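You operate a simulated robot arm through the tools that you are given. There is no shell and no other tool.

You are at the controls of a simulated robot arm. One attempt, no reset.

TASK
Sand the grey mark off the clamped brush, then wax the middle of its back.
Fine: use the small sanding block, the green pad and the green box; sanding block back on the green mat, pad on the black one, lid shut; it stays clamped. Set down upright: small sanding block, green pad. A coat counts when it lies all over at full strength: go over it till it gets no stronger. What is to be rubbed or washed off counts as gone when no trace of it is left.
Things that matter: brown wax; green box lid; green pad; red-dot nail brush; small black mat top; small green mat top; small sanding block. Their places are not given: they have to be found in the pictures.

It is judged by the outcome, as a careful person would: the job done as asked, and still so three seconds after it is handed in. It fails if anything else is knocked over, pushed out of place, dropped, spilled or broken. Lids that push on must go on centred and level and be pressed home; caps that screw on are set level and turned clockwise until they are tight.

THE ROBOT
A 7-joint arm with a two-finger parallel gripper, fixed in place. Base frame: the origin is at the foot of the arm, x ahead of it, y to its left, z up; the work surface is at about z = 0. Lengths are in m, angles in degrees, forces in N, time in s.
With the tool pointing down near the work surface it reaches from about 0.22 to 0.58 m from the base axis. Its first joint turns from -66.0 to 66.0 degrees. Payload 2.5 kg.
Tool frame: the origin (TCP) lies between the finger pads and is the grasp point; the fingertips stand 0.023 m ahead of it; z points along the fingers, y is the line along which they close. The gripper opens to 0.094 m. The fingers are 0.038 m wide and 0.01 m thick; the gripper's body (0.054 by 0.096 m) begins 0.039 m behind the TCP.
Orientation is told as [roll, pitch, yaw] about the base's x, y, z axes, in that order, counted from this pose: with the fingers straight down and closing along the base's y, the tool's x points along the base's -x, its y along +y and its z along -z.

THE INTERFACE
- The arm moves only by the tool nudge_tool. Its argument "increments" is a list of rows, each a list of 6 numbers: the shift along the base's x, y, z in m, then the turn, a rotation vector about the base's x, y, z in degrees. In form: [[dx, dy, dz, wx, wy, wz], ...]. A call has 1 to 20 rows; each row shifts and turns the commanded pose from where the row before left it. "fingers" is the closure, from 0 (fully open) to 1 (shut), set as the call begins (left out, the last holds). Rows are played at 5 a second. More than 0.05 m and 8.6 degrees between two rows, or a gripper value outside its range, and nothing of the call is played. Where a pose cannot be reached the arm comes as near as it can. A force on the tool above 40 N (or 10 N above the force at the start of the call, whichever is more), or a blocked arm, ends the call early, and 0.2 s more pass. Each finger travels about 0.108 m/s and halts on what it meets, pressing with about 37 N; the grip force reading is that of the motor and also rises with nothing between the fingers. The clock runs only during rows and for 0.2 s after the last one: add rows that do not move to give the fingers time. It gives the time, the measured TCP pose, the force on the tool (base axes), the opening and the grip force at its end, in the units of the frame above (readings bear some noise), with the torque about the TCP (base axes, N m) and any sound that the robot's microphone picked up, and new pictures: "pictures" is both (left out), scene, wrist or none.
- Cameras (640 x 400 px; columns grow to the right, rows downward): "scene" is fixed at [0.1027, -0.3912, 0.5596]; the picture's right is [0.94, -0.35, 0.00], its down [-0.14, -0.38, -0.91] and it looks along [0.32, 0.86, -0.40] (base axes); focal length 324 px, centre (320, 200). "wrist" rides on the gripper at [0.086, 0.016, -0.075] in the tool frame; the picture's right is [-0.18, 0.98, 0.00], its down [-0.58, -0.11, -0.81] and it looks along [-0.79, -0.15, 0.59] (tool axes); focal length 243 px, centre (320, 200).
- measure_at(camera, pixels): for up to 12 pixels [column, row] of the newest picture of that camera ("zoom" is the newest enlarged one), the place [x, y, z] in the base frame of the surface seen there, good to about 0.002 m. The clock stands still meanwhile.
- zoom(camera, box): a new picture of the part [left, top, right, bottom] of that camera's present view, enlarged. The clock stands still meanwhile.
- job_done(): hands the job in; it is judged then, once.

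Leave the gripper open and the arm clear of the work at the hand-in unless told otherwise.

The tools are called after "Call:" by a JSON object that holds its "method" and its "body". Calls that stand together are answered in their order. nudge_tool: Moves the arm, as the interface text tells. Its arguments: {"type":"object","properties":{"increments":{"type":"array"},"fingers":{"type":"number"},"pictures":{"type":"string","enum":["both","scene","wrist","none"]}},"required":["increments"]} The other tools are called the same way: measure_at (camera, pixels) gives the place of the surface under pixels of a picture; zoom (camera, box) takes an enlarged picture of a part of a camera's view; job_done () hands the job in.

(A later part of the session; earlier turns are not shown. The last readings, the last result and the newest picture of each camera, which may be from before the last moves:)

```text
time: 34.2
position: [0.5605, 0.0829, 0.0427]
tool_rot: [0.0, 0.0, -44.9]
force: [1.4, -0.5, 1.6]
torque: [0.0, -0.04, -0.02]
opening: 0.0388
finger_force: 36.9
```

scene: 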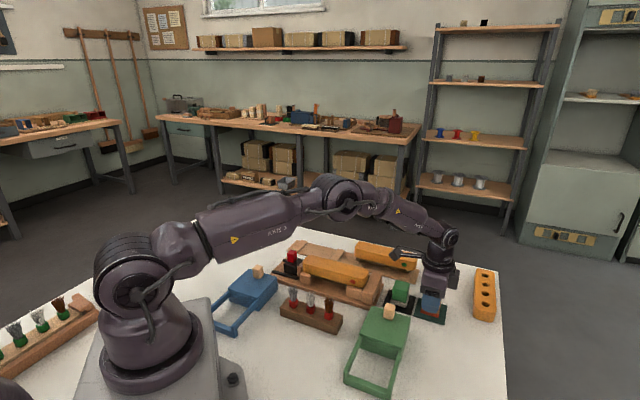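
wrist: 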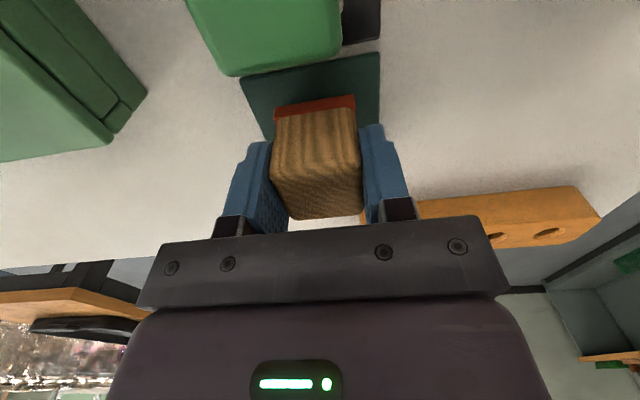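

Touching (force z +1.6 N). I open the fingers partly and rise.

Call:
{"method": "nudge_tool", "body": {"increments": [[0, 0, 0, 0, 0, 0], [0, 0, 0, 0, 0, 0], [0, 0, 0, 0, 0, 0]], "fingers": 0.25, "pictures": "none"}}

Call:
{"method": "nudge_tool", "body": {"increments": [[0, 0, 0.02, 0, 0, 0], [0, 0, 0.03, 0, 0, 0], [0, 0, 0.03, 0, 0, 0], [0, 0, 0.03, 0, 0, 0], [-0.03, 0.015, 0.02, 0, 0, 0], [-0.03, 0.0, 0.02, 0, 0, 0], [0, 0, 0, 0, 0, 0]]}}

Call:
{"method": "zoom", "body": {"camera": "scene", "box": [330, 240, 470, 400]}}

```text
time: 35.0
position: [0.5596, 0.083, 0.0432]
tool_rot: [0.0, 0.1, -44.8]
force: [0.4, -0.2, 0.5]
torque: [0.02, 0.0, -0.01]
opening: 0.0707
finger_force: 0.0
```

```text
time: 36.6
position: [0.5001, 0.1005, 0.1932]
tool_rot: [0.0, 0.1, -45.0]
force: [0.2, -0.3, 0.0]
torque: [-0.03, 0.0, 0.0]
opening: 0.0706
finger_force: 0.0
```

scene: 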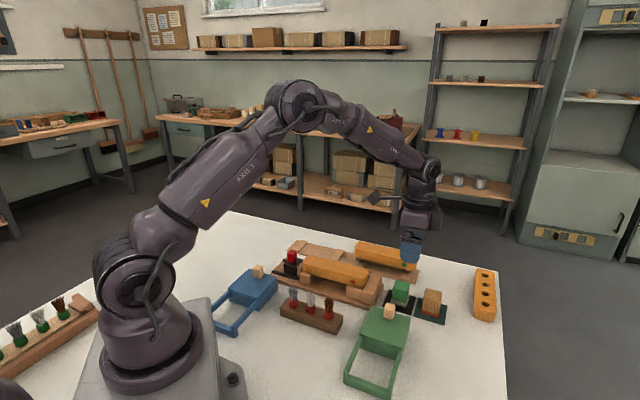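
wrist: 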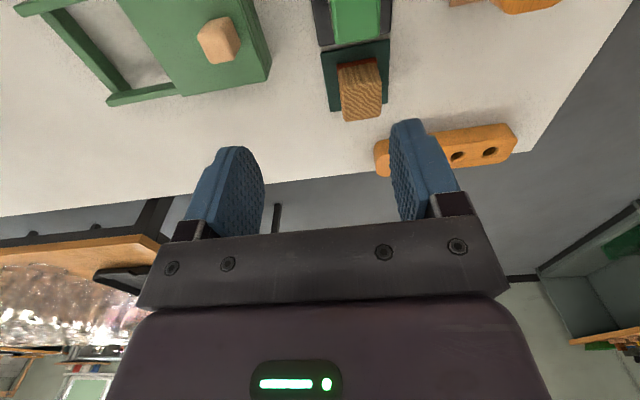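

```text
2.50 times, centred on (400, 320) of scene
```

zoom: 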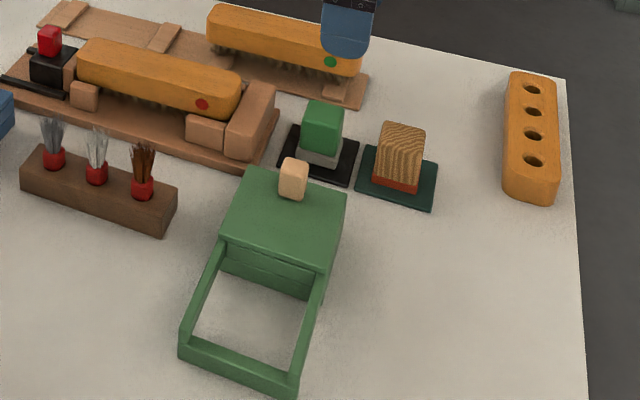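

Block stands upright on the green mat. Next the green box lid: I measure the knob (wrist (218,40)) and lid edges from this angle.

Call:
{"method": "zoom", "body": {"camera": "wrist", "box": [100, 0, 280, 110]}}

```text
3.56 times, centred on (190, 55) of wrist
```

zoom: 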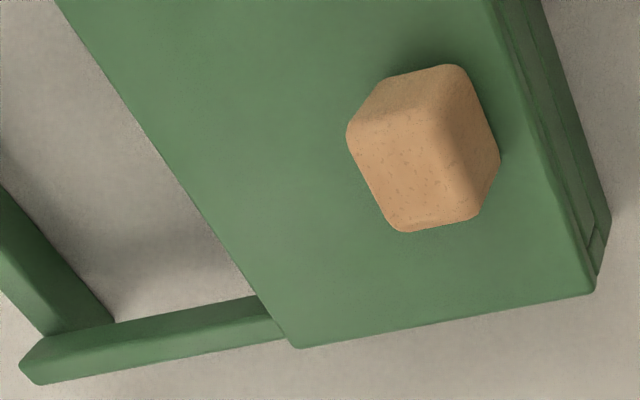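

Call:
{"method": "measure_at", "body": {"camera": "zoom", "pixels": [[355, 138], [430, 122], [392, 220], [470, 205], [410, 170], [458, 72], [590, 285], [295, 340], [150, 330], [70, 350], [200, 150], [600, 270]]}}

Call:
{"method": "zoom", "body": {"camera": "scene", "box": [340, 290, 420, 350]}}

```text
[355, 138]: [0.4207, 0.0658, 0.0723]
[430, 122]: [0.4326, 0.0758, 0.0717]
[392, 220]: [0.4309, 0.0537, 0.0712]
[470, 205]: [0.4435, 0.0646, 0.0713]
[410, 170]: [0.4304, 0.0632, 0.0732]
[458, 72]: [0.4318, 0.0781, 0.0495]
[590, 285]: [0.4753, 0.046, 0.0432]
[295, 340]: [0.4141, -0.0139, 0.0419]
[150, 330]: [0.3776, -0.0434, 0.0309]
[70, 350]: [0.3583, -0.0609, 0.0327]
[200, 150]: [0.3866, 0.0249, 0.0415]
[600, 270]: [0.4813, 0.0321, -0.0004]
```

```text
6.67 times, centred on (380, 320) of scene
```

zoom: 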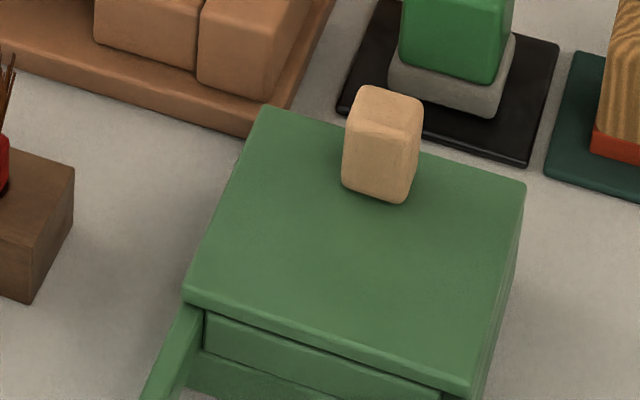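

Knob centre (0.432,0.065), top z≈0.072. I go above it and descend to z≈0.072 with the fingers closing along the slide direction.

Call:
{"method": "nudge_tool", "body": {"increments": [[-0.034, -0.0178, -0.03, 0, 0, 0], [-0.034, -0.0178, -0.03, 0, 0, 0], [0, 0, -0.03, 0, 0, 0], [0, 0, -0.02, 0, 0, 0], [0, 0, -0.011, 0, 0, 0], [0, 0, 0, 0, 0, 0]]}}

Call:
{"method": "zoom", "body": {"camera": "scene", "box": [340, 270, 440, 350]}}

```text
time: 38.0
position: [0.4336, 0.0638, 0.071]
tool_rot: [0.0, 0.0, -44.9]
force: [-0.4, 0.1, -0.1]
torque: [-0.01, 0.02, 0.03]
opening: 0.0705
finger_force: 0.2
```

scene: 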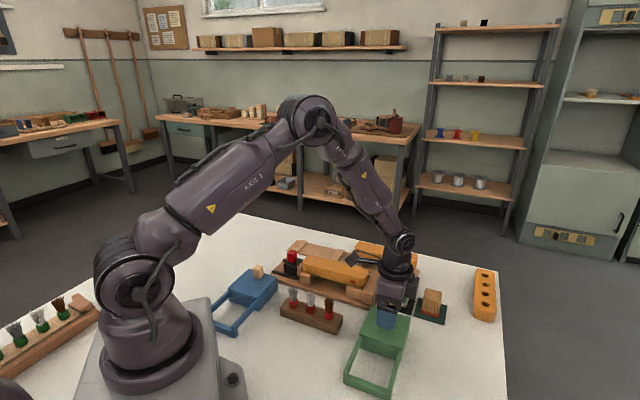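
wrist: 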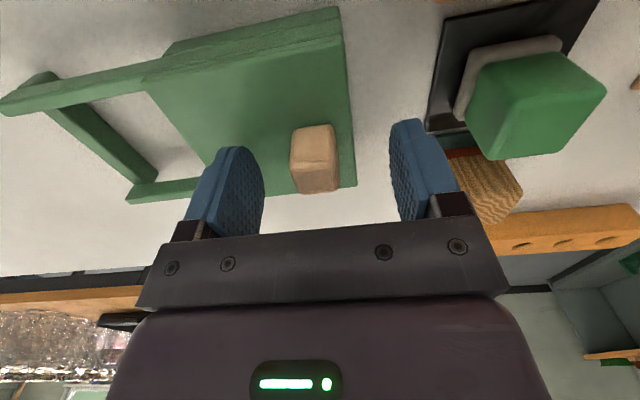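

```text
5.00 times, centred on (390, 310) of scene
```

zoom: 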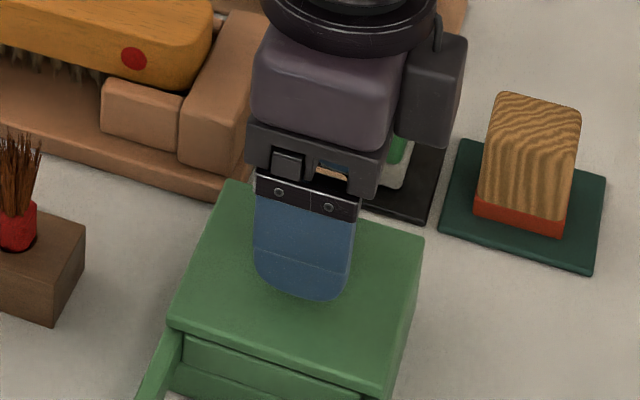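

The knob lies between the fingers. I close on it.

Call:
{"method": "nudge_tool", "body": {"increments": [[0, 0, 0, 0, 0, 0], [0, 0, 0, 0, 0, 0], [0, 0, 0, 0, 0, 0], [0, 0, 0, 0, 0, 0]], "fingers": 1}}

```text
time: 39.0
position: [0.4333, 0.0628, 0.0695]
tool_rot: [-0.2, 0.1, -45.0]
force: [-11.1, -9.3, 5.0]
torque: [0.32, 0.34, 0.06]
opening: 0.0218
finger_force: 44.9
```

scene: 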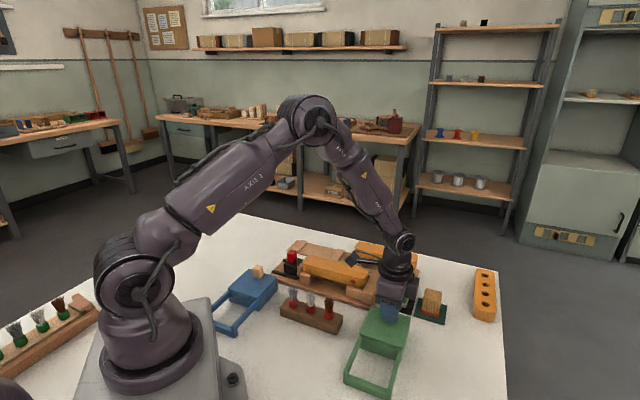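
wrist: 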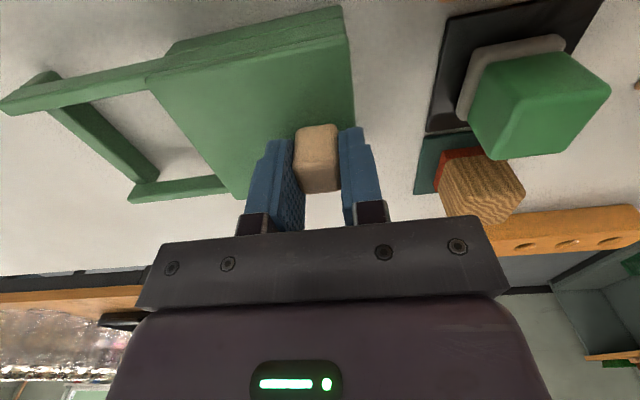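

Both fingers hold the knob with a small sideways strain. I try sliding gently toward the rails (−x,−y), a few mm.

Call:
{"method": "nudge_tool", "body": {"increments": [[-0.001, -0.001, 0, 0, 0, 0], [-0.001, -0.001, 0, 0, 0, 0], [-0.0015, -0.0015, 0, 0, 0, 0], [0, 0, 0, 0, 0, 0]]}}

Call:
{"method": "zoom", "body": {"camera": "scene", "box": [340, 270, 440, 350]}}

```text
time: 40.0
position: [0.4294, 0.0596, 0.0708]
tool_rot: [0.0, -0.1, -45.0]
force: [8.9, -9.0, -27.6]
torque: [-0.46, -0.55, -0.09]
opening: 0.0216
finger_force: 45.1
```

scene: 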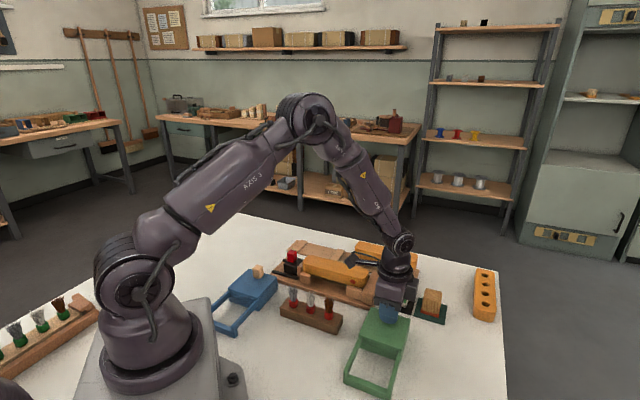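
wrist: 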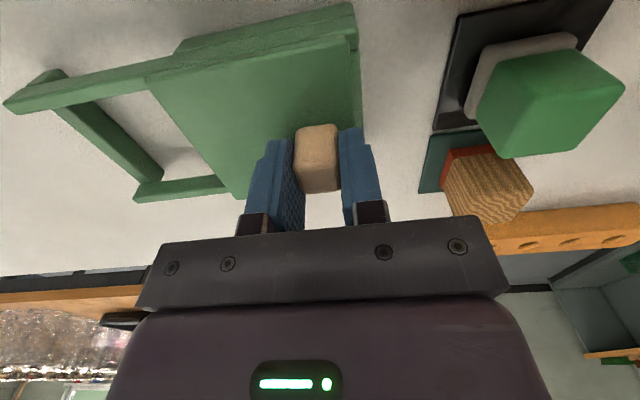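

```text
5.00 times, centred on (390, 310) of scene
```

zoom: 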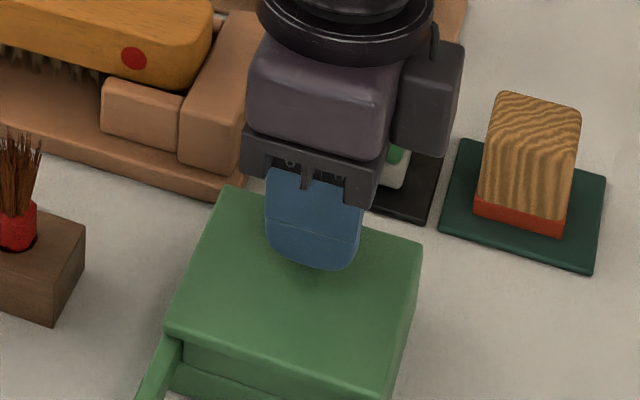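

The lid slid about 5 mm, but there is a −27 N vertical and some lateral strain. I relieve it with small corrections.

Call:
{"method": "nudge_tool", "body": {"increments": [[0.0003, -0.0003, -0.001, 0, 0, 0], [0, 0, 0, 0, 0, 0]], "pictures": "none"}}

```text
time: 40.6
position: [0.4298, 0.0603, 0.07]
tool_rot: [0.0, 0.0, -44.8]
force: [7.6, -6.7, -22.5]
torque: [-0.68, -0.61, -0.07]
opening: 0.0216
finger_force: 44.9
```

I look closely at how the lid sits now.

Call:
{"method": "nudge_tool", "body": {"increments": [[0, 0, -0.001, 0, 0, 0], [0, 0, 0, 0, 0, 0]]}}

Call:
{"method": "zoom", "body": {"camera": "wrist", "box": [120, 0, 400, 220]}}

Call:
{"method": "zoom", "body": {"camera": "scene", "box": [340, 290, 430, 370]}}

```text
time: 41.2
position: [0.4303, 0.0592, 0.07]
tool_rot: [0.1, -0.1, -45.1]
force: [10.5, -11.3, -11.5]
torque: [0.62, 0.74, 0.06]
opening: 0.0217
finger_force: 44.8
```

scene: 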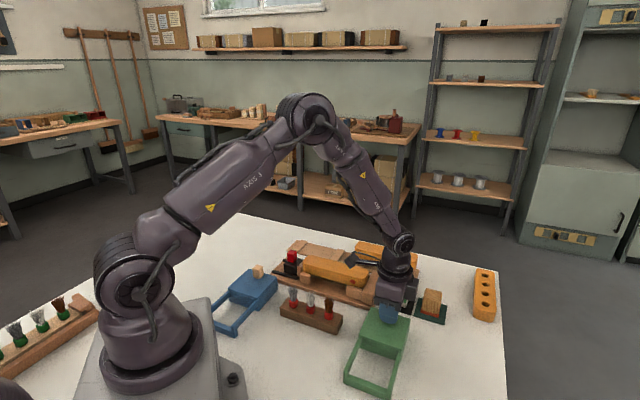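
wrist: 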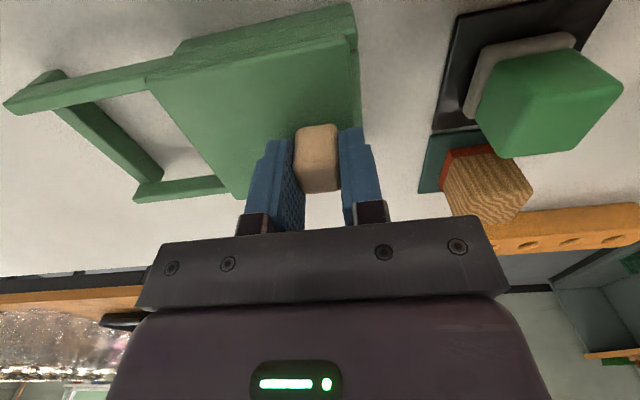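

```text
1.82 times, centred on (260, 110) of wrist
```

zoom: 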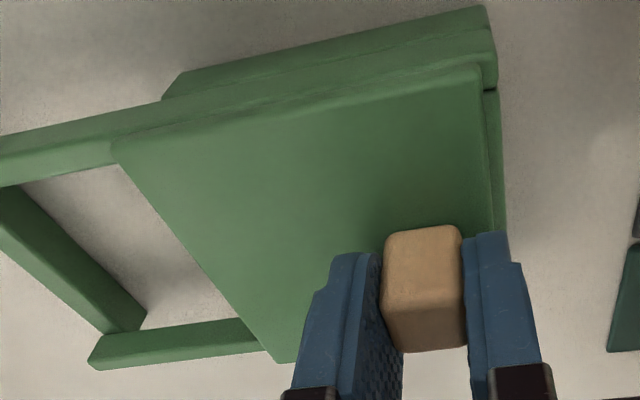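

```text
5.00 times, centred on (385, 330) of scene
```

zoom: 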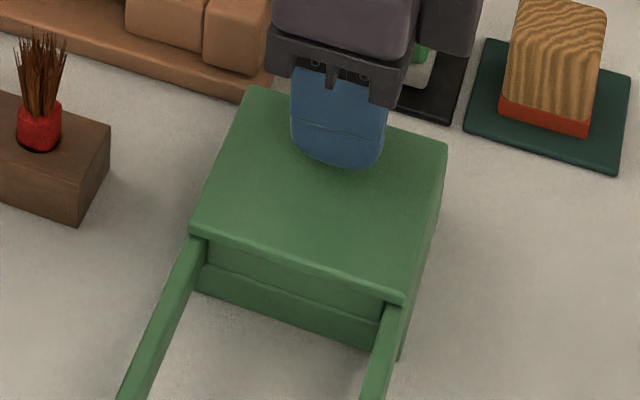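

The lid slides level on its rails; holding the knob tight strains it. I loosen the fingers to a slightly wider gap (~0.03) so one finger merely pushes the knob along.

Call:
{"method": "nudge_tool", "body": {"increments": [[0, 0, 0, 0, 0, 0], [0, 0, 0, 0, 0, 0], [0, 0, 0, 0, 0, 0]], "fingers": 0.68, "pictures": "wrist"}}

```text
time: 42.0
position: [0.4298, 0.0611, 0.0693]
tool_rot: [0.0, 0.1, -44.9]
force: [-0.1, -0.7, 0.2]
torque: [-0.01, -0.01, 0.0]
opening: 0.0299
finger_force: 0.1
```

wrist: 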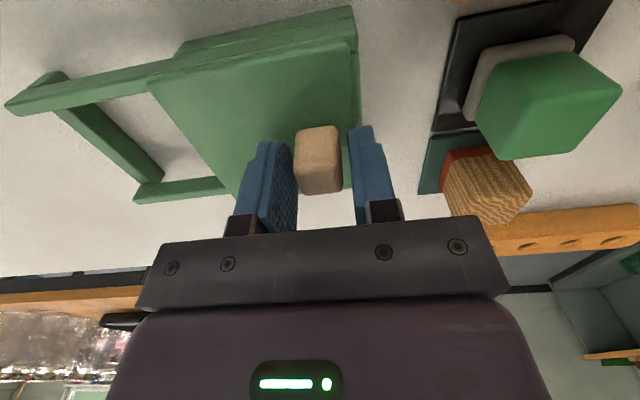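

Strain gone. Now I push the knob along (−0.7,−0.7), about 4 cm first.

Call:
{"method": "nudge_tool", "body": {"increments": [[-0.004, -0.004, 0.001, 0, 0, 0], [-0.005, -0.005, 0, 0, 0, 0], [-0.005, -0.005, 0, 0, 0, 0], [-0.005, -0.005, 0, 0, 0, 0], [-0.005, -0.005, 0, 0, 0, 0], [-0.005, -0.005, 0, 0, 0, 0], [-0.005, -0.005, 0, 0, 0, 0]]}}

Call:
{"method": "zoom", "body": {"camera": "scene", "box": [330, 280, 440, 400]}}

```text
time: 43.6
position: [0.3945, 0.0252, 0.0713]
tool_rot: [-0.1, 0.0, -44.9]
force: [1.0, 0.4, 0.6]
torque: [0.0, 0.0, 0.0]
opening: 0.0304
finger_force: 0.4
```

scene: 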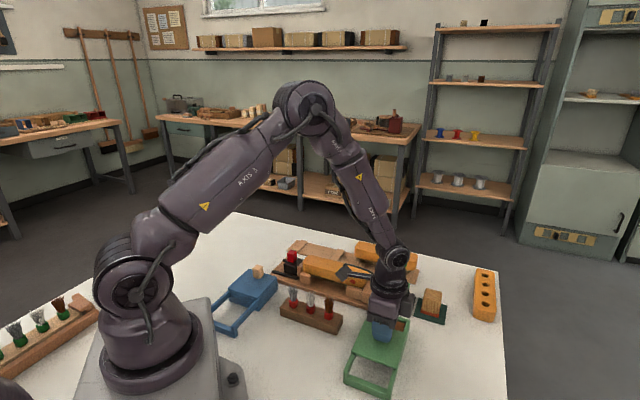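
wrist: 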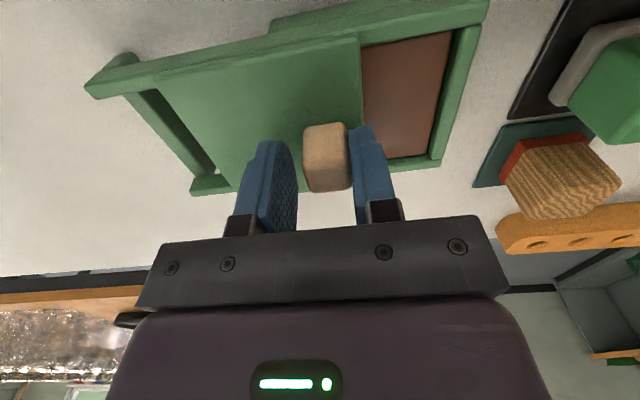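

```text
3.33 times, centred on (385, 340) of scene
```

zoom: 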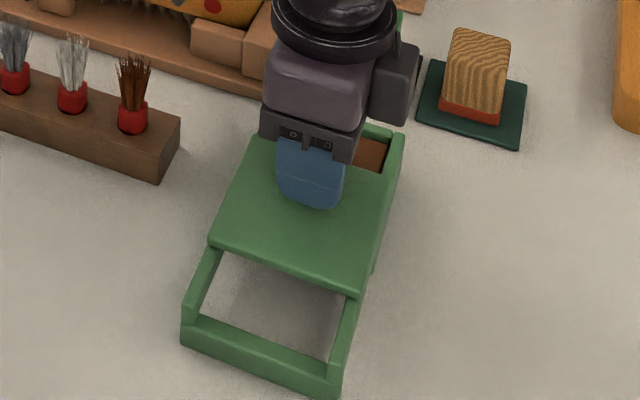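

The brown wax shows. I push further, about 3.5 cm more.

Call:
{"method": "nudge_tool", "body": {"increments": [[-0.005, -0.005, 0, 0, 0, 0], [-0.005, -0.005, 0, 0, 0, 0], [-0.005, -0.005, 0, 0, 0, 0], [-0.005, -0.005, 0, 0, 0, 0], [-0.003, -0.003, 0, 0, 0, 0], [0, 0, 0, 0, 0, 0]]}}

Call:
{"method": "zoom", "body": {"camera": "scene", "box": [330, 280, 440, 400]}}

```text
time: 45.0
position: [0.3714, 0.0027, 0.07]
tool_rot: [-0.1, 0.0, -45.0]
force: [0.8, -0.5, -1.0]
torque: [-0.01, 0.0, -0.01]
opening: 0.0302
finger_force: 0.1
```

scene: 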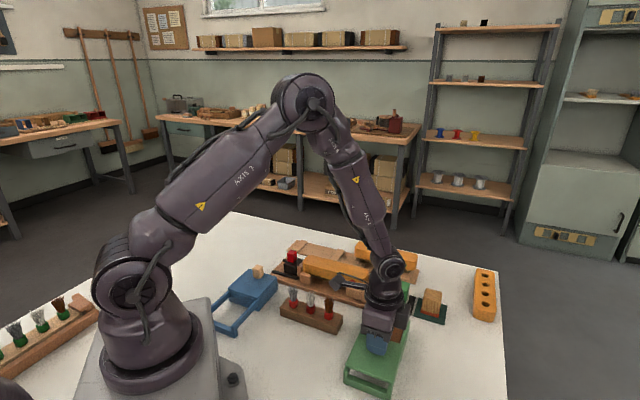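
wrist: 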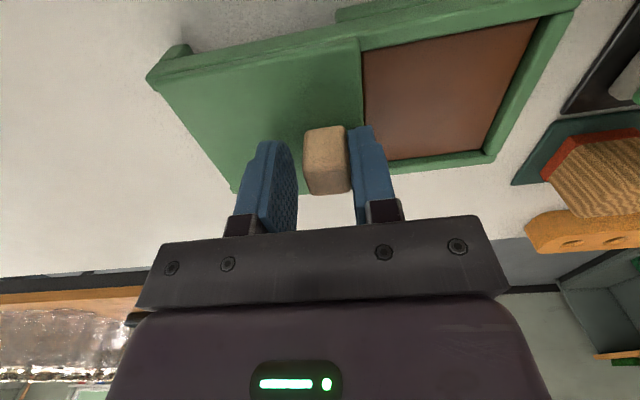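

```text
3.33 times, centred on (385, 340) of scene
```

zoom: 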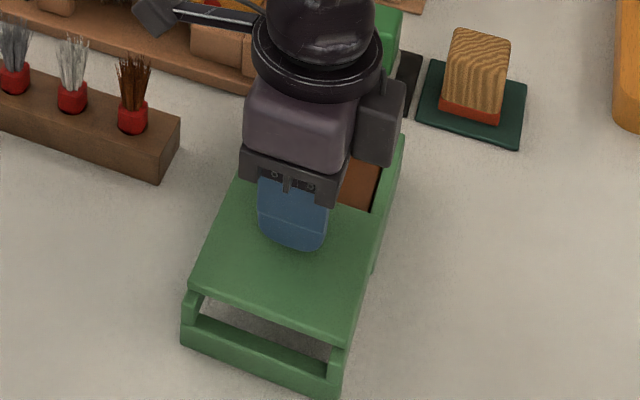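

A bit more to go; I push in small steps and watch the force.

Call:
{"method": "nudge_tool", "body": {"increments": [[-0.003, -0.003, 0, 0, 0, 0], [-0.003, -0.003, 0, 0, 0, 0], [-0.003, -0.003, 0, 0, 0, 0], [0, 0, 0, 0, 0, 0]]}}

Call:
{"method": "zoom", "body": {"camera": "scene", "box": [330, 280, 440, 400]}}

```text
time: 46.0
position: [0.3645, -0.0055, 0.0698]
tool_rot: [0.2, -0.1, -45.0]
force: [7.6, 6.5, -1.9]
torque: [-0.15, -0.14, -0.08]
opening: 0.0346
finger_force: 5.6
```

scene: 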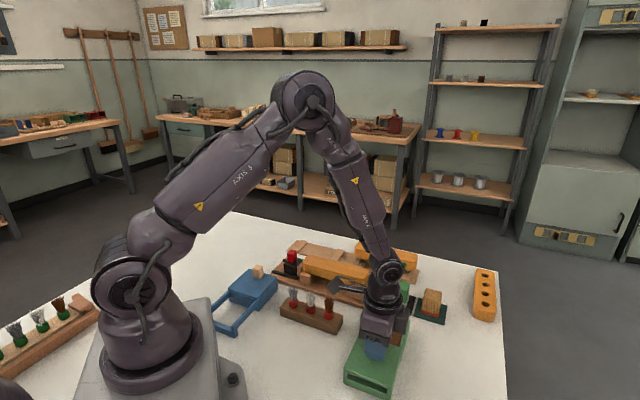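
wrist: 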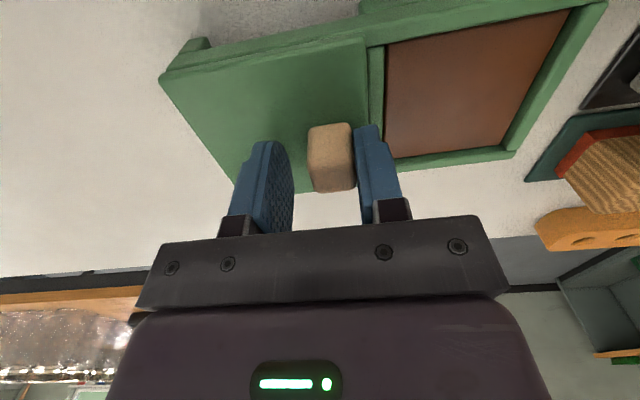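

```text
3.33 times, centred on (385, 340) of scene
```

zoom: 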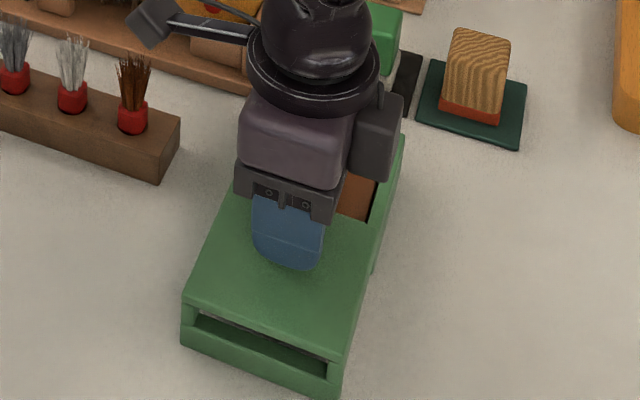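

The lid has reached its stop and the whole wax well is open. I back off 3 mm, rise and step aside to look.

Call:
{"method": "nudge_tool", "body": {"increments": [[0.0025, 0.0025, 0, 0, 0, 0], [0, 0, 0.02, 0, 0, 0], [0, 0, 0.03, 0, 0, 0], [0, 0, 0.03, 0, 0, 0], [-0.01, 0.02, 0.03, 0, 0, 0], [-0.01, 0.02, 0.03, 0, 0, 0], [0, 0, 0, 0, 0, 0]], "fingers": 0.4}}

Call:
{"method": "zoom", "body": {"camera": "wrist", "box": [180, 0, 440, 160]}}

Call:
{"method": "zoom", "body": {"camera": "scene", "box": [330, 280, 440, 400]}}

```text
time: 47.6
position: [0.345, 0.0358, 0.2108]
tool_rot: [-0.1, 0.0, -45.0]
force: [-0.1, 0.1, 0.7]
torque: [0.0, 0.0, -0.02]
opening: 0.0564
finger_force: 0.2
```

scene: 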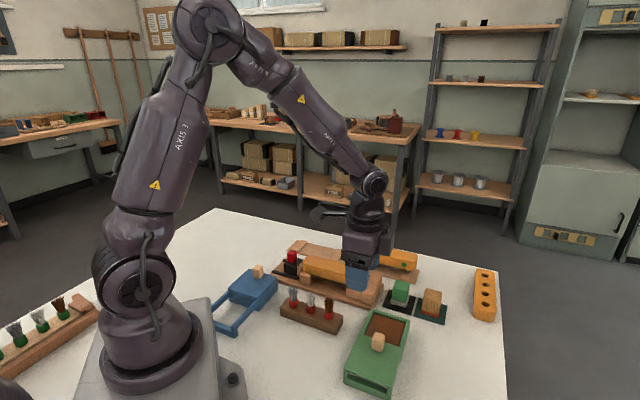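
wrist: 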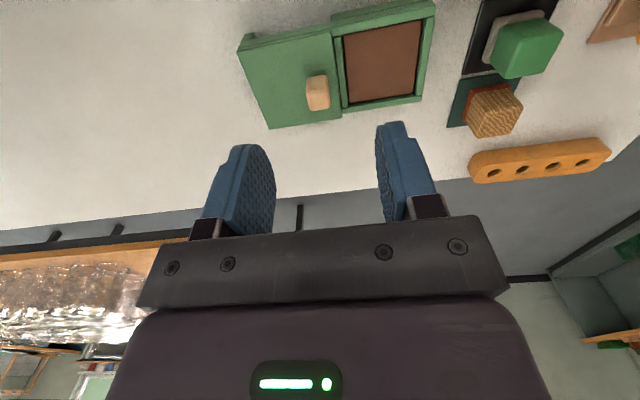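

```text
2.46 times, centred on (310, 80) of wrist
```

zoom: 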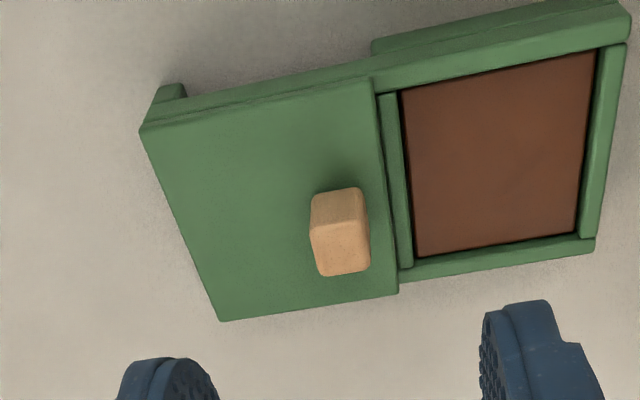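

```text
3.33 times, centred on (385, 340) of scene
```

zoom: 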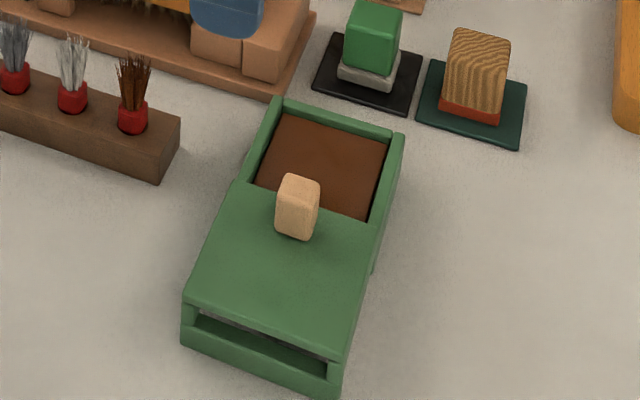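

Box open. I measure the wax surface and rim from the scene zoom, plus the pad again.

Call:
{"method": "measure_at", "body": {"camera": "zoom", "pixels": [[285, 118], [383, 153], [365, 210], [262, 180], [325, 160], [345, 190], [285, 103], [395, 145], [270, 130], [297, 190], [375, 25], [372, 70]]}}

Call:
{"method": "zoom", "body": {"camera": "wrist", "box": [300, 0, 580, 160]}}

Call:
{"method": "measure_at", "body": {"camera": "wrist", "pixels": [[345, 40], [420, 24], [413, 92], [351, 102], [380, 65], [335, 45], [428, 20], [418, 98], [500, 62], [517, 28], [545, 60], [555, 35]]}}

```text
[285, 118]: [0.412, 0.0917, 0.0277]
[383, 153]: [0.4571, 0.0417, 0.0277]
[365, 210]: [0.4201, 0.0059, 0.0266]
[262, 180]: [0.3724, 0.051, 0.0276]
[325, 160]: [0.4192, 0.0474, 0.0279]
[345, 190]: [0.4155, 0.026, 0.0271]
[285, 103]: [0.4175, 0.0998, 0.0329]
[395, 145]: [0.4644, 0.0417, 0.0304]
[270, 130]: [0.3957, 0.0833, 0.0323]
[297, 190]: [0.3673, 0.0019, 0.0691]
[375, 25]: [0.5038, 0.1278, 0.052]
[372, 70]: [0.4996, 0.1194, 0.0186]
```

```text
2.29 times, centred on (440, 80) of wrist
```

zoom: 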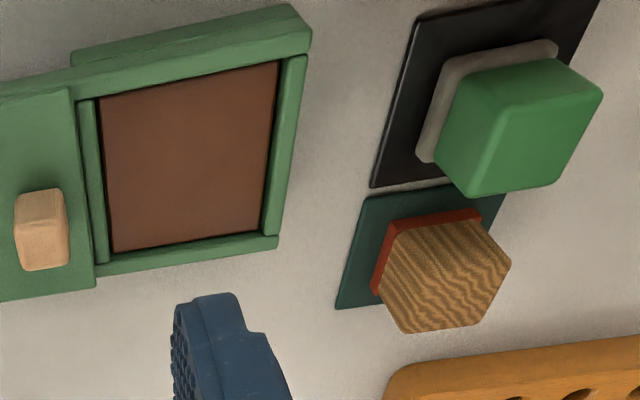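

```text
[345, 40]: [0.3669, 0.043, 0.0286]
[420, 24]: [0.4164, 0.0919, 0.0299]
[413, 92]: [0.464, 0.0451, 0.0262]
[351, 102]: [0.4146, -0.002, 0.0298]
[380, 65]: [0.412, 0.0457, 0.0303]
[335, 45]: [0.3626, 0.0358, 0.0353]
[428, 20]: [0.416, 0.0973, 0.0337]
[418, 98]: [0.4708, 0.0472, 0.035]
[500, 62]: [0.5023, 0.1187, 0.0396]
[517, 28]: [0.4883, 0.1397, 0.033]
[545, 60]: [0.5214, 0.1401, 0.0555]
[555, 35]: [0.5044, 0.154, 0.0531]
```

Wax surface at z≈0.028, centre (0.4155,0.0445), side ≈0.068. I measure the green-dot brush end and pad to be sure of finger clearance.

Call:
{"method": "measure_at", "body": {"camera": "scene", "pixels": [[416, 262], [414, 272], [407, 275], [418, 280], [412, 283], [400, 284], [392, 283], [407, 286], [399, 280], [388, 302], [410, 296], [395, 303]]}}

```text
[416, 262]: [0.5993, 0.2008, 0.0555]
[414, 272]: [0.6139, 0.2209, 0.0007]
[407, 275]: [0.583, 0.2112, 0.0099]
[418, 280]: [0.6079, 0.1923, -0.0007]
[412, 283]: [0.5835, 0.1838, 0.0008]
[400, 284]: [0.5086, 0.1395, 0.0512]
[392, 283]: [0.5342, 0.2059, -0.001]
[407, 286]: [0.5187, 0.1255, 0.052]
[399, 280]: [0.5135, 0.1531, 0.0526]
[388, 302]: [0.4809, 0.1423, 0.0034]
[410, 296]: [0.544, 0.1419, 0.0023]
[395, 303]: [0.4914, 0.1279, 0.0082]
```

Clearance is fine. I go above the pad at (0.507,0.134) and check alignment.

Call:
{"method": "nudge_tool", "body": {"increments": [[0.0324, 0.0196, -0.01, 0, 0, 0], [0.0324, 0.0196, -0.01, 0, 0, 0], [0.0324, 0.0196, -0.015, 0, 0, 0], [0.0324, 0.0196, -0.015, 0, 0, 0], [0.0324, 0.0196, -0.015, 0, 0, 0], [0, 0, 0, 0, 0, 0]]}}

Call:
{"method": "zoom", "body": {"camera": "wrist", "box": [240, 0, 400, 110]}}

```text
time: 49.0
position: [0.5088, 0.1341, 0.1449]
tool_rot: [0.0, 0.0, -45.0]
force: [-0.2, -0.2, 0.3]
torque: [0.0, -0.02, 0.0]
opening: 0.0565
finger_force: 0.1
```

scene: 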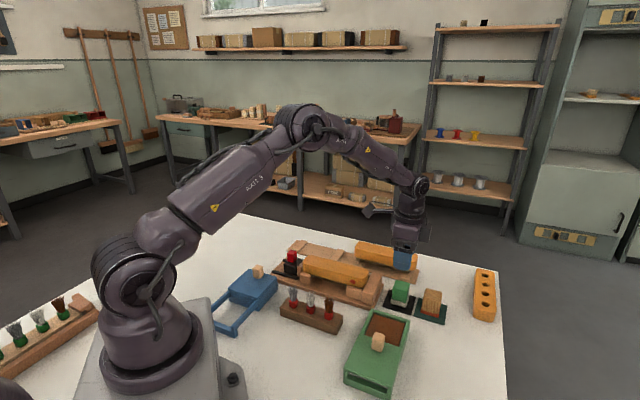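
wrist: 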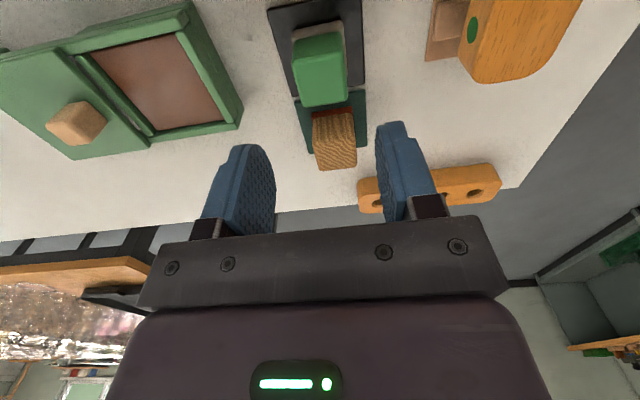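

```text
3.64 times, centred on (320, 55) of wrist
```

zoom: 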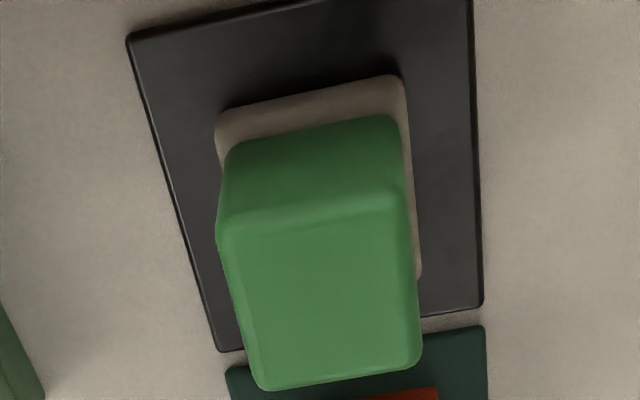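

Call:
{"method": "measure_at", "body": {"camera": "zoom", "pixels": [[225, 228], [402, 195], [415, 355], [265, 382], [320, 285], [220, 115], [395, 80], [135, 40], [478, 300], [222, 345], [470, 5], [320, 165]]}}

```text
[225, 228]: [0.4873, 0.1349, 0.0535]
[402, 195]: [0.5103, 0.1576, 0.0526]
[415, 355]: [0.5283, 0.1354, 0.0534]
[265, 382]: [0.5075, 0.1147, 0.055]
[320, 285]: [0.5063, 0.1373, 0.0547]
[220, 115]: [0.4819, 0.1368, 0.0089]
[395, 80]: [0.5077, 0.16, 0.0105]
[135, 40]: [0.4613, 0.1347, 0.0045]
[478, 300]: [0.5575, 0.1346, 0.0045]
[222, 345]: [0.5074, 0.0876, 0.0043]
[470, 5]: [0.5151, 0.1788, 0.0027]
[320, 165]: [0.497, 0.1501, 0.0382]
```

Pad handle centre (0.508,0.1355), aligned. I descend to z≈0.046 and close.

Call:
{"method": "nudge_tool", "body": {"increments": [[0, 0.001, -0.03, 0, 0, 0], [0, 0, -0.03, 0, 0, 0], [0, 0, -0.025, 0, 0, 0], [0, 0, -0.014, 0, 0, 0], [0, 0, 0, 0, 0, 0]]}}

Call:
{"method": "nudge_tool", "body": {"increments": [[0, 0, 0, 0, 0, 0], [0, 0, 0, 0, 0, 0], [0, 0, 0, 0, 0, 0]], "fingers": 1}}

```text
time: 50.2
position: [0.5082, 0.1355, 0.0467]
tool_rot: [0.0, 0.0, -44.9]
force: [-0.5, -0.9, -1.0]
torque: [0.0, 0.01, 0.0]
opening: 0.0563
finger_force: 0.0
```

scene: 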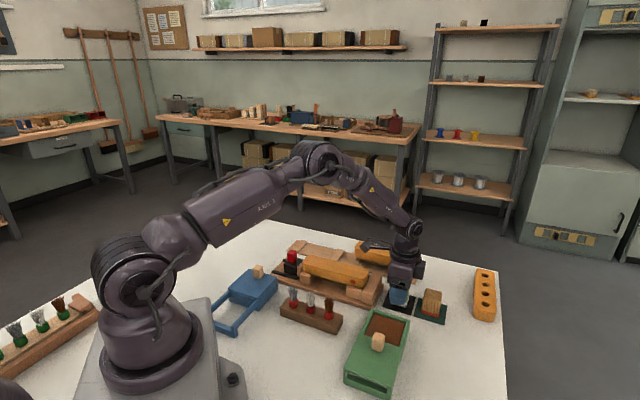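
wrist: 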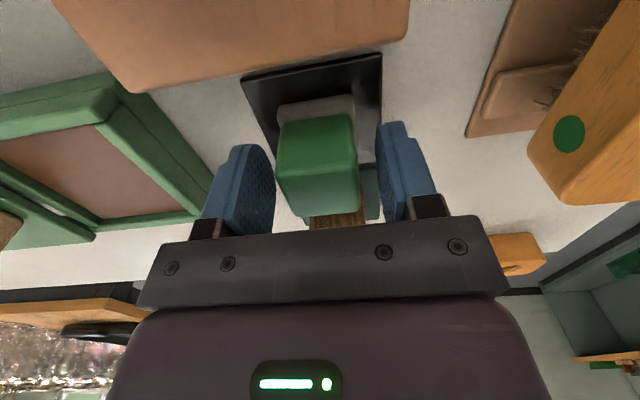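

```text
time: 51.0
position: [0.5082, 0.1361, 0.0459]
tool_rot: [0.0, -0.1, -44.9]
force: [-0.1, 0.5, -0.8]
torque: [0.0, -0.04, 0.02]
opening: 0.0351
finger_force: 37.2
```

scene: 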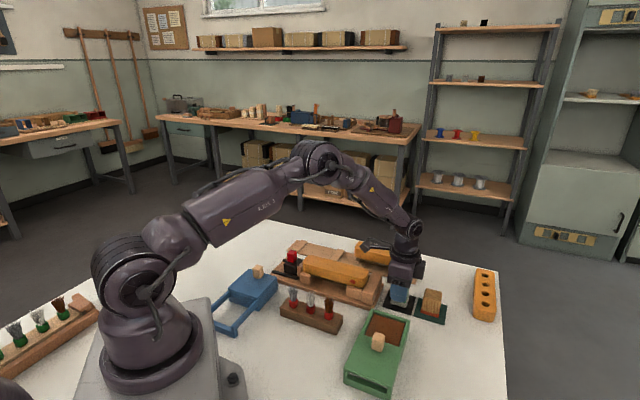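
wrist: 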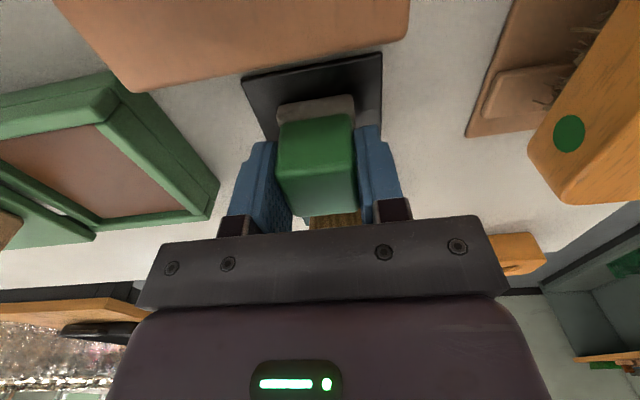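

Pad gripped. I lift, carry it above the wax centre (0.4155,0.0445), and lower to just above it.

Call:
{"method": "nudge_tool", "body": {"increments": [[0, 0, 0.03, 0, 0, 0], [0, 0, 0.03, 0, 0, 0], [0, 0, 0.025, 0, 0, 0], [-0.031, -0.0305, 0, 0, 0, 0], [-0.031, -0.0305, 0, 0, 0, 0], [-0.031, -0.0305, 0, 0, 0, 0], [0, 0, -0.025, 0, 0, 0], [0, 0, -0.02, 0, 0, 0], [0, 0, -0.01, 0, 0, 0], [0, 0, 0, 0, 0, 0]]}}

Call:
{"method": "zoom", "body": {"camera": "scene", "box": [330, 260, 450, 360]}}

```text
time: 53.2
position: [0.4134, 0.0434, 0.0754]
tool_rot: [0.0, 0.0, -44.8]
force: [-0.3, 0.3, -0.8]
torque: [-0.01, 0.01, 0.02]
opening: 0.0353
finger_force: 37.2
```

scene: 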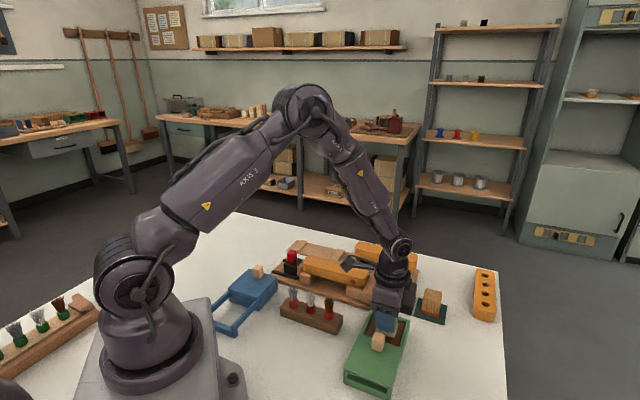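
wrist: 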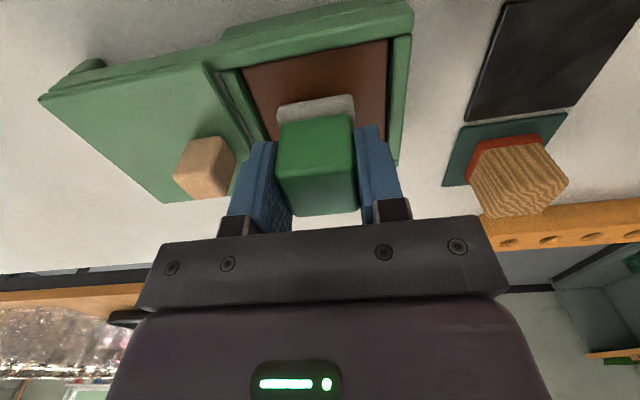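

```text
4.00 times, centred on (390, 310) of scene
```

zoom: 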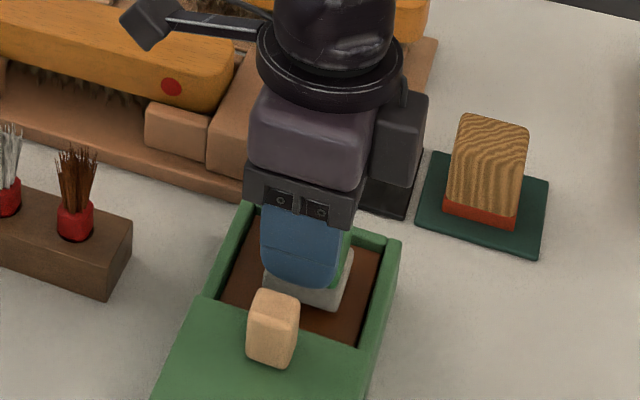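

The pad is centred over the wax. I lower to contact in small steps.

Call:
{"method": "nudge_tool", "body": {"increments": [[0, 0, -0.003, 0, 0, 0], [0, 0, -0.001, 0, 0, 0], [0, 0, 0, 0, 0, 0]], "pictures": "none"}}

Call:
{"method": "nudge_tool", "body": {"increments": [[0, 0, -0.001, 0, 0, 0], [0, 0, 0, 0, 0, 0]], "pictures": "none"}}

Call:
{"method": "nudge_tool", "body": {"increments": [[0, 0, -0.0007, 0, 0, 0], [0, 0, 0, 0, 0, 0]], "pictures": "none"}}

```text
time: 54.0
position: [0.4151, 0.044, 0.0724]
tool_rot: [0.1, 0.0, -44.9]
force: [-0.1, 0.4, -0.5]
torque: [0.02, 0.03, -0.01]
opening: 0.0351
finger_force: 37.1
```

```text
time: 54.6
position: [0.4135, 0.0431, 0.0722]
tool_rot: [0.0, 0.0, -44.9]
force: [-1.3, 0.2, 3.4]
torque: [0.01, 0.0, -0.01]
opening: 0.0352
finger_force: 36.6
```

```text
time: 55.2
position: [0.4157, 0.0433, 0.0717]
tool_rot: [0.0, 0.0, -44.9]
force: [-4.9, -1.0, 14.7]
torque: [-0.01, 0.19, 0.01]
opening: 0.035
finger_force: 37.1
```

Contact (~15 N). I rub the pad ±1 cm in the wax to load it.

Call:
{"method": "nudge_tool", "body": {"increments": [[0.003, -0.003, 0.0003, 0, 0, 0], [0.003, -0.003, 0, 0, 0, 0], [-0.004, 0.004, 0, 0, 0, 0], [-0.004, 0.004, 0, 0, 0, 0], [-0.004, 0.004, 0, 0, 0, 0], [0.004, -0.004, 0, 0, 0, 0], [0.004, -0.004, 0, 0, 0, 0], [-0.002, 0.002, 0, 0, 0, 0], [0.003, 0.003, 0, 0, 0, 0], [0.003, 0.003, 0, 0, 0, 0], [-0.004, -0.004, 0, 0, 0, 0], [-0.004, -0.004, 0, 0, 0, 0], [-0.004, -0.004, 0, 0, 0, 0], [0.003, 0.003, 0, 0, 0, 0], [0.003, 0.003, 0, 0, 0, 0], [0, 0, 0, 0, 0, 0]], "pictures": "none"}}

Call:
{"method": "nudge_tool", "body": {"increments": [[0, 0, 0.02, 0, 0, 0], [0, 0, 0.03, 0, 0, 0], [0, 0, 0.03, 0, 0, 0], [0, 0, 0.03, 0, 0, 0], [0, 0, 0, 0, 0, 0]]}}

Call:
{"method": "zoom", "body": {"camera": "scene", "box": [330, 230, 450, 350]}}

```text
time: 58.6
position: [0.4154, 0.0425, 0.0709]
tool_rot: [0.1, 0.0, -45.0]
force: [-1.1, -3.9, 10.4]
torque: [-0.11, 0.02, -0.04]
opening: 0.0355
finger_force: 36.6
```

```text
time: 59.8
position: [0.4136, 0.0435, 0.1796]
tool_rot: [0.1, 0.0, -44.9]
force: [0.3, 0.3, -0.4]
torque: [0.0, 0.03, 0.0]
opening: 0.0352
finger_force: 36.6
```

scene: 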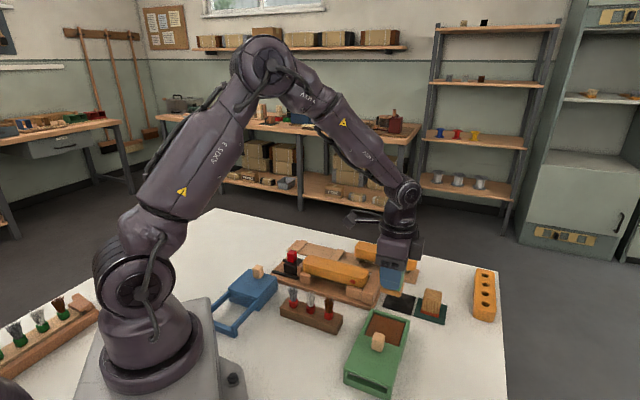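
wrist: 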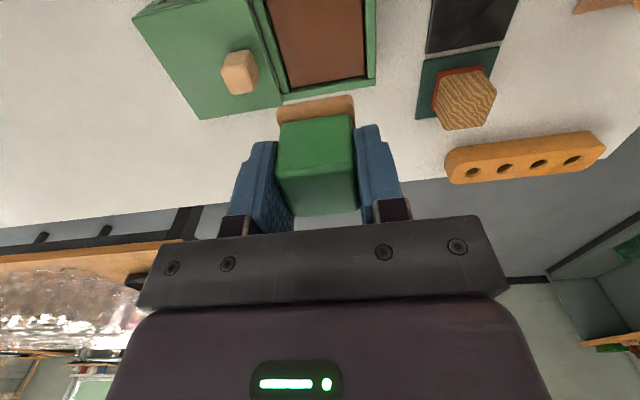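

```text
3.33 times, centred on (390, 290) of scene
```

zoom: 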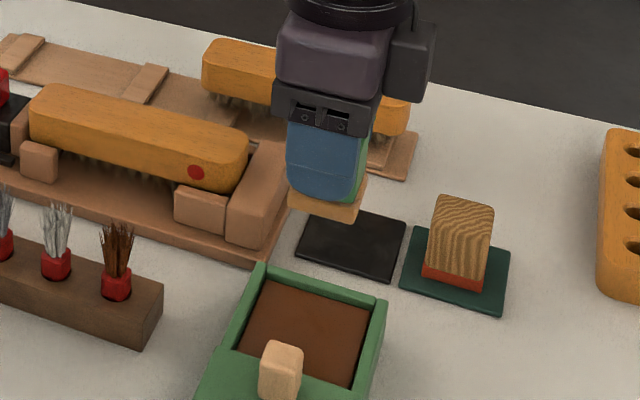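

The pad took up wax (its rim turned amber). I carry it to above the brush middle (0.380,0.250).

Call:
{"method": "nudge_tool", "body": {"increments": [[-0.0067, 0.0413, 0, 0, 0, 0], [-0.0067, 0.0413, 0, 0, 0, 0], [-0.0067, 0.0413, 0, 0, 0, 0], [-0.0067, 0.0413, 0, 0, 0, 0], [-0.0067, 0.0413, 0, 0, 0, 0], [0, 0, -0.03, 0, 0, 0], [0, 0, -0.03, 0, 0, 0], [0, 0, -0.007, 0, 0, 0], [0, 0, 0, 0, 0, 0]]}}

Call:
{"method": "nudge_tool", "body": {"increments": [[0, 0, -0.001, 0, 0, 0], [0, 0, -0.001, 0, 0, 0], [0, 0, 0, 0, 0, 0]], "pictures": "none"}}

```text
time: 61.8
position: [0.3816, 0.2498, 0.1129]
tool_rot: [0.1, 0.0, -45.0]
force: [-0.1, -0.1, -0.1]
torque: [0.0, -0.02, 0.01]
opening: 0.0354
finger_force: 37.0
```

scene: 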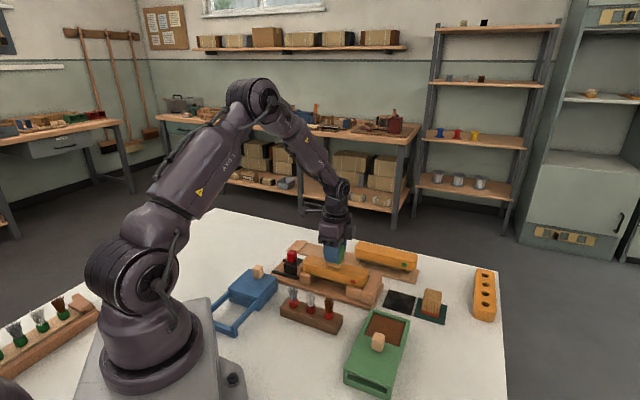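
wrist: 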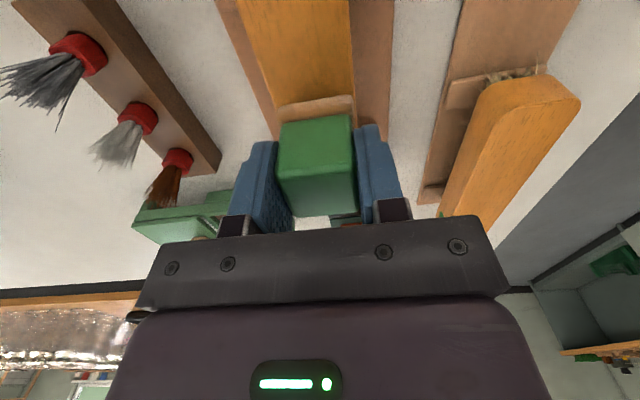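

```text
time: 62.6
position: [0.3811, 0.2506, 0.113]
tool_rot: [0.1, -0.1, -44.9]
force: [0.2, -0.3, -0.5]
torque: [0.0, 0.02, -0.01]
opening: 0.0351
finger_force: 36.9
```

Still free. I lower further in 1 mm steps to touch.

Call:
{"method": "nudge_tool", "body": {"increments": [[0, 0, -0.0015, 0, 0, 0], [0, 0, -0.001, 0, 0, 0], [0, 0, 0, 0, 0, 0]], "pictures": "none"}}

Call:
{"method": "nudge_tool", "body": {"increments": [[0, 0, -0.001, 0, 0, 0], [0, 0, 0, 0, 0, 0]], "pictures": "none"}}

```text
time: 63.4
position: [0.3808, 0.2492, 0.1104]
tool_rot: [0.0, 0.0, -45.0]
force: [0.2, 0.5, -0.7]
torque: [0.02, -0.01, -0.03]
opening: 0.0348
finger_force: 37.1
```

```text
time: 64.0
position: [0.381, 0.2506, 0.1089]
tool_rot: [0.0, 0.0, -44.9]
force: [0.1, 0.1, -0.8]
torque: [0.03, -0.02, 0.01]
opening: 0.035
finger_force: 36.8
```

Call:
{"method": "nudge_tool", "body": {"increments": [[0, 0, -0.001, 0, 0, 0], [0, 0, 0, 0, 0, 0]], "pictures": "none"}}

Call:
{"method": "nudge_tool", "body": {"increments": [[0, 0, -0.0008, 0, 0, 0], [0, 0, 0, 0, 0, 0]], "pictures": "none"}}

```text
time: 64.6
position: [0.3802, 0.25, 0.1083]
tool_rot: [0.1, -0.1, -44.9]
force: [0.2, 1.4, -0.4]
torque: [0.03, 0.02, 0.04]
opening: 0.035
finger_force: 36.5
```

```text
time: 65.2
position: [0.3809, 0.2503, 0.1072]
tool_rot: [0.0, 0.0, -44.9]
force: [-1.2, -0.9, 3.4]
torque: [-0.06, 0.07, 0.0]
opening: 0.0352
finger_force: 36.8
```

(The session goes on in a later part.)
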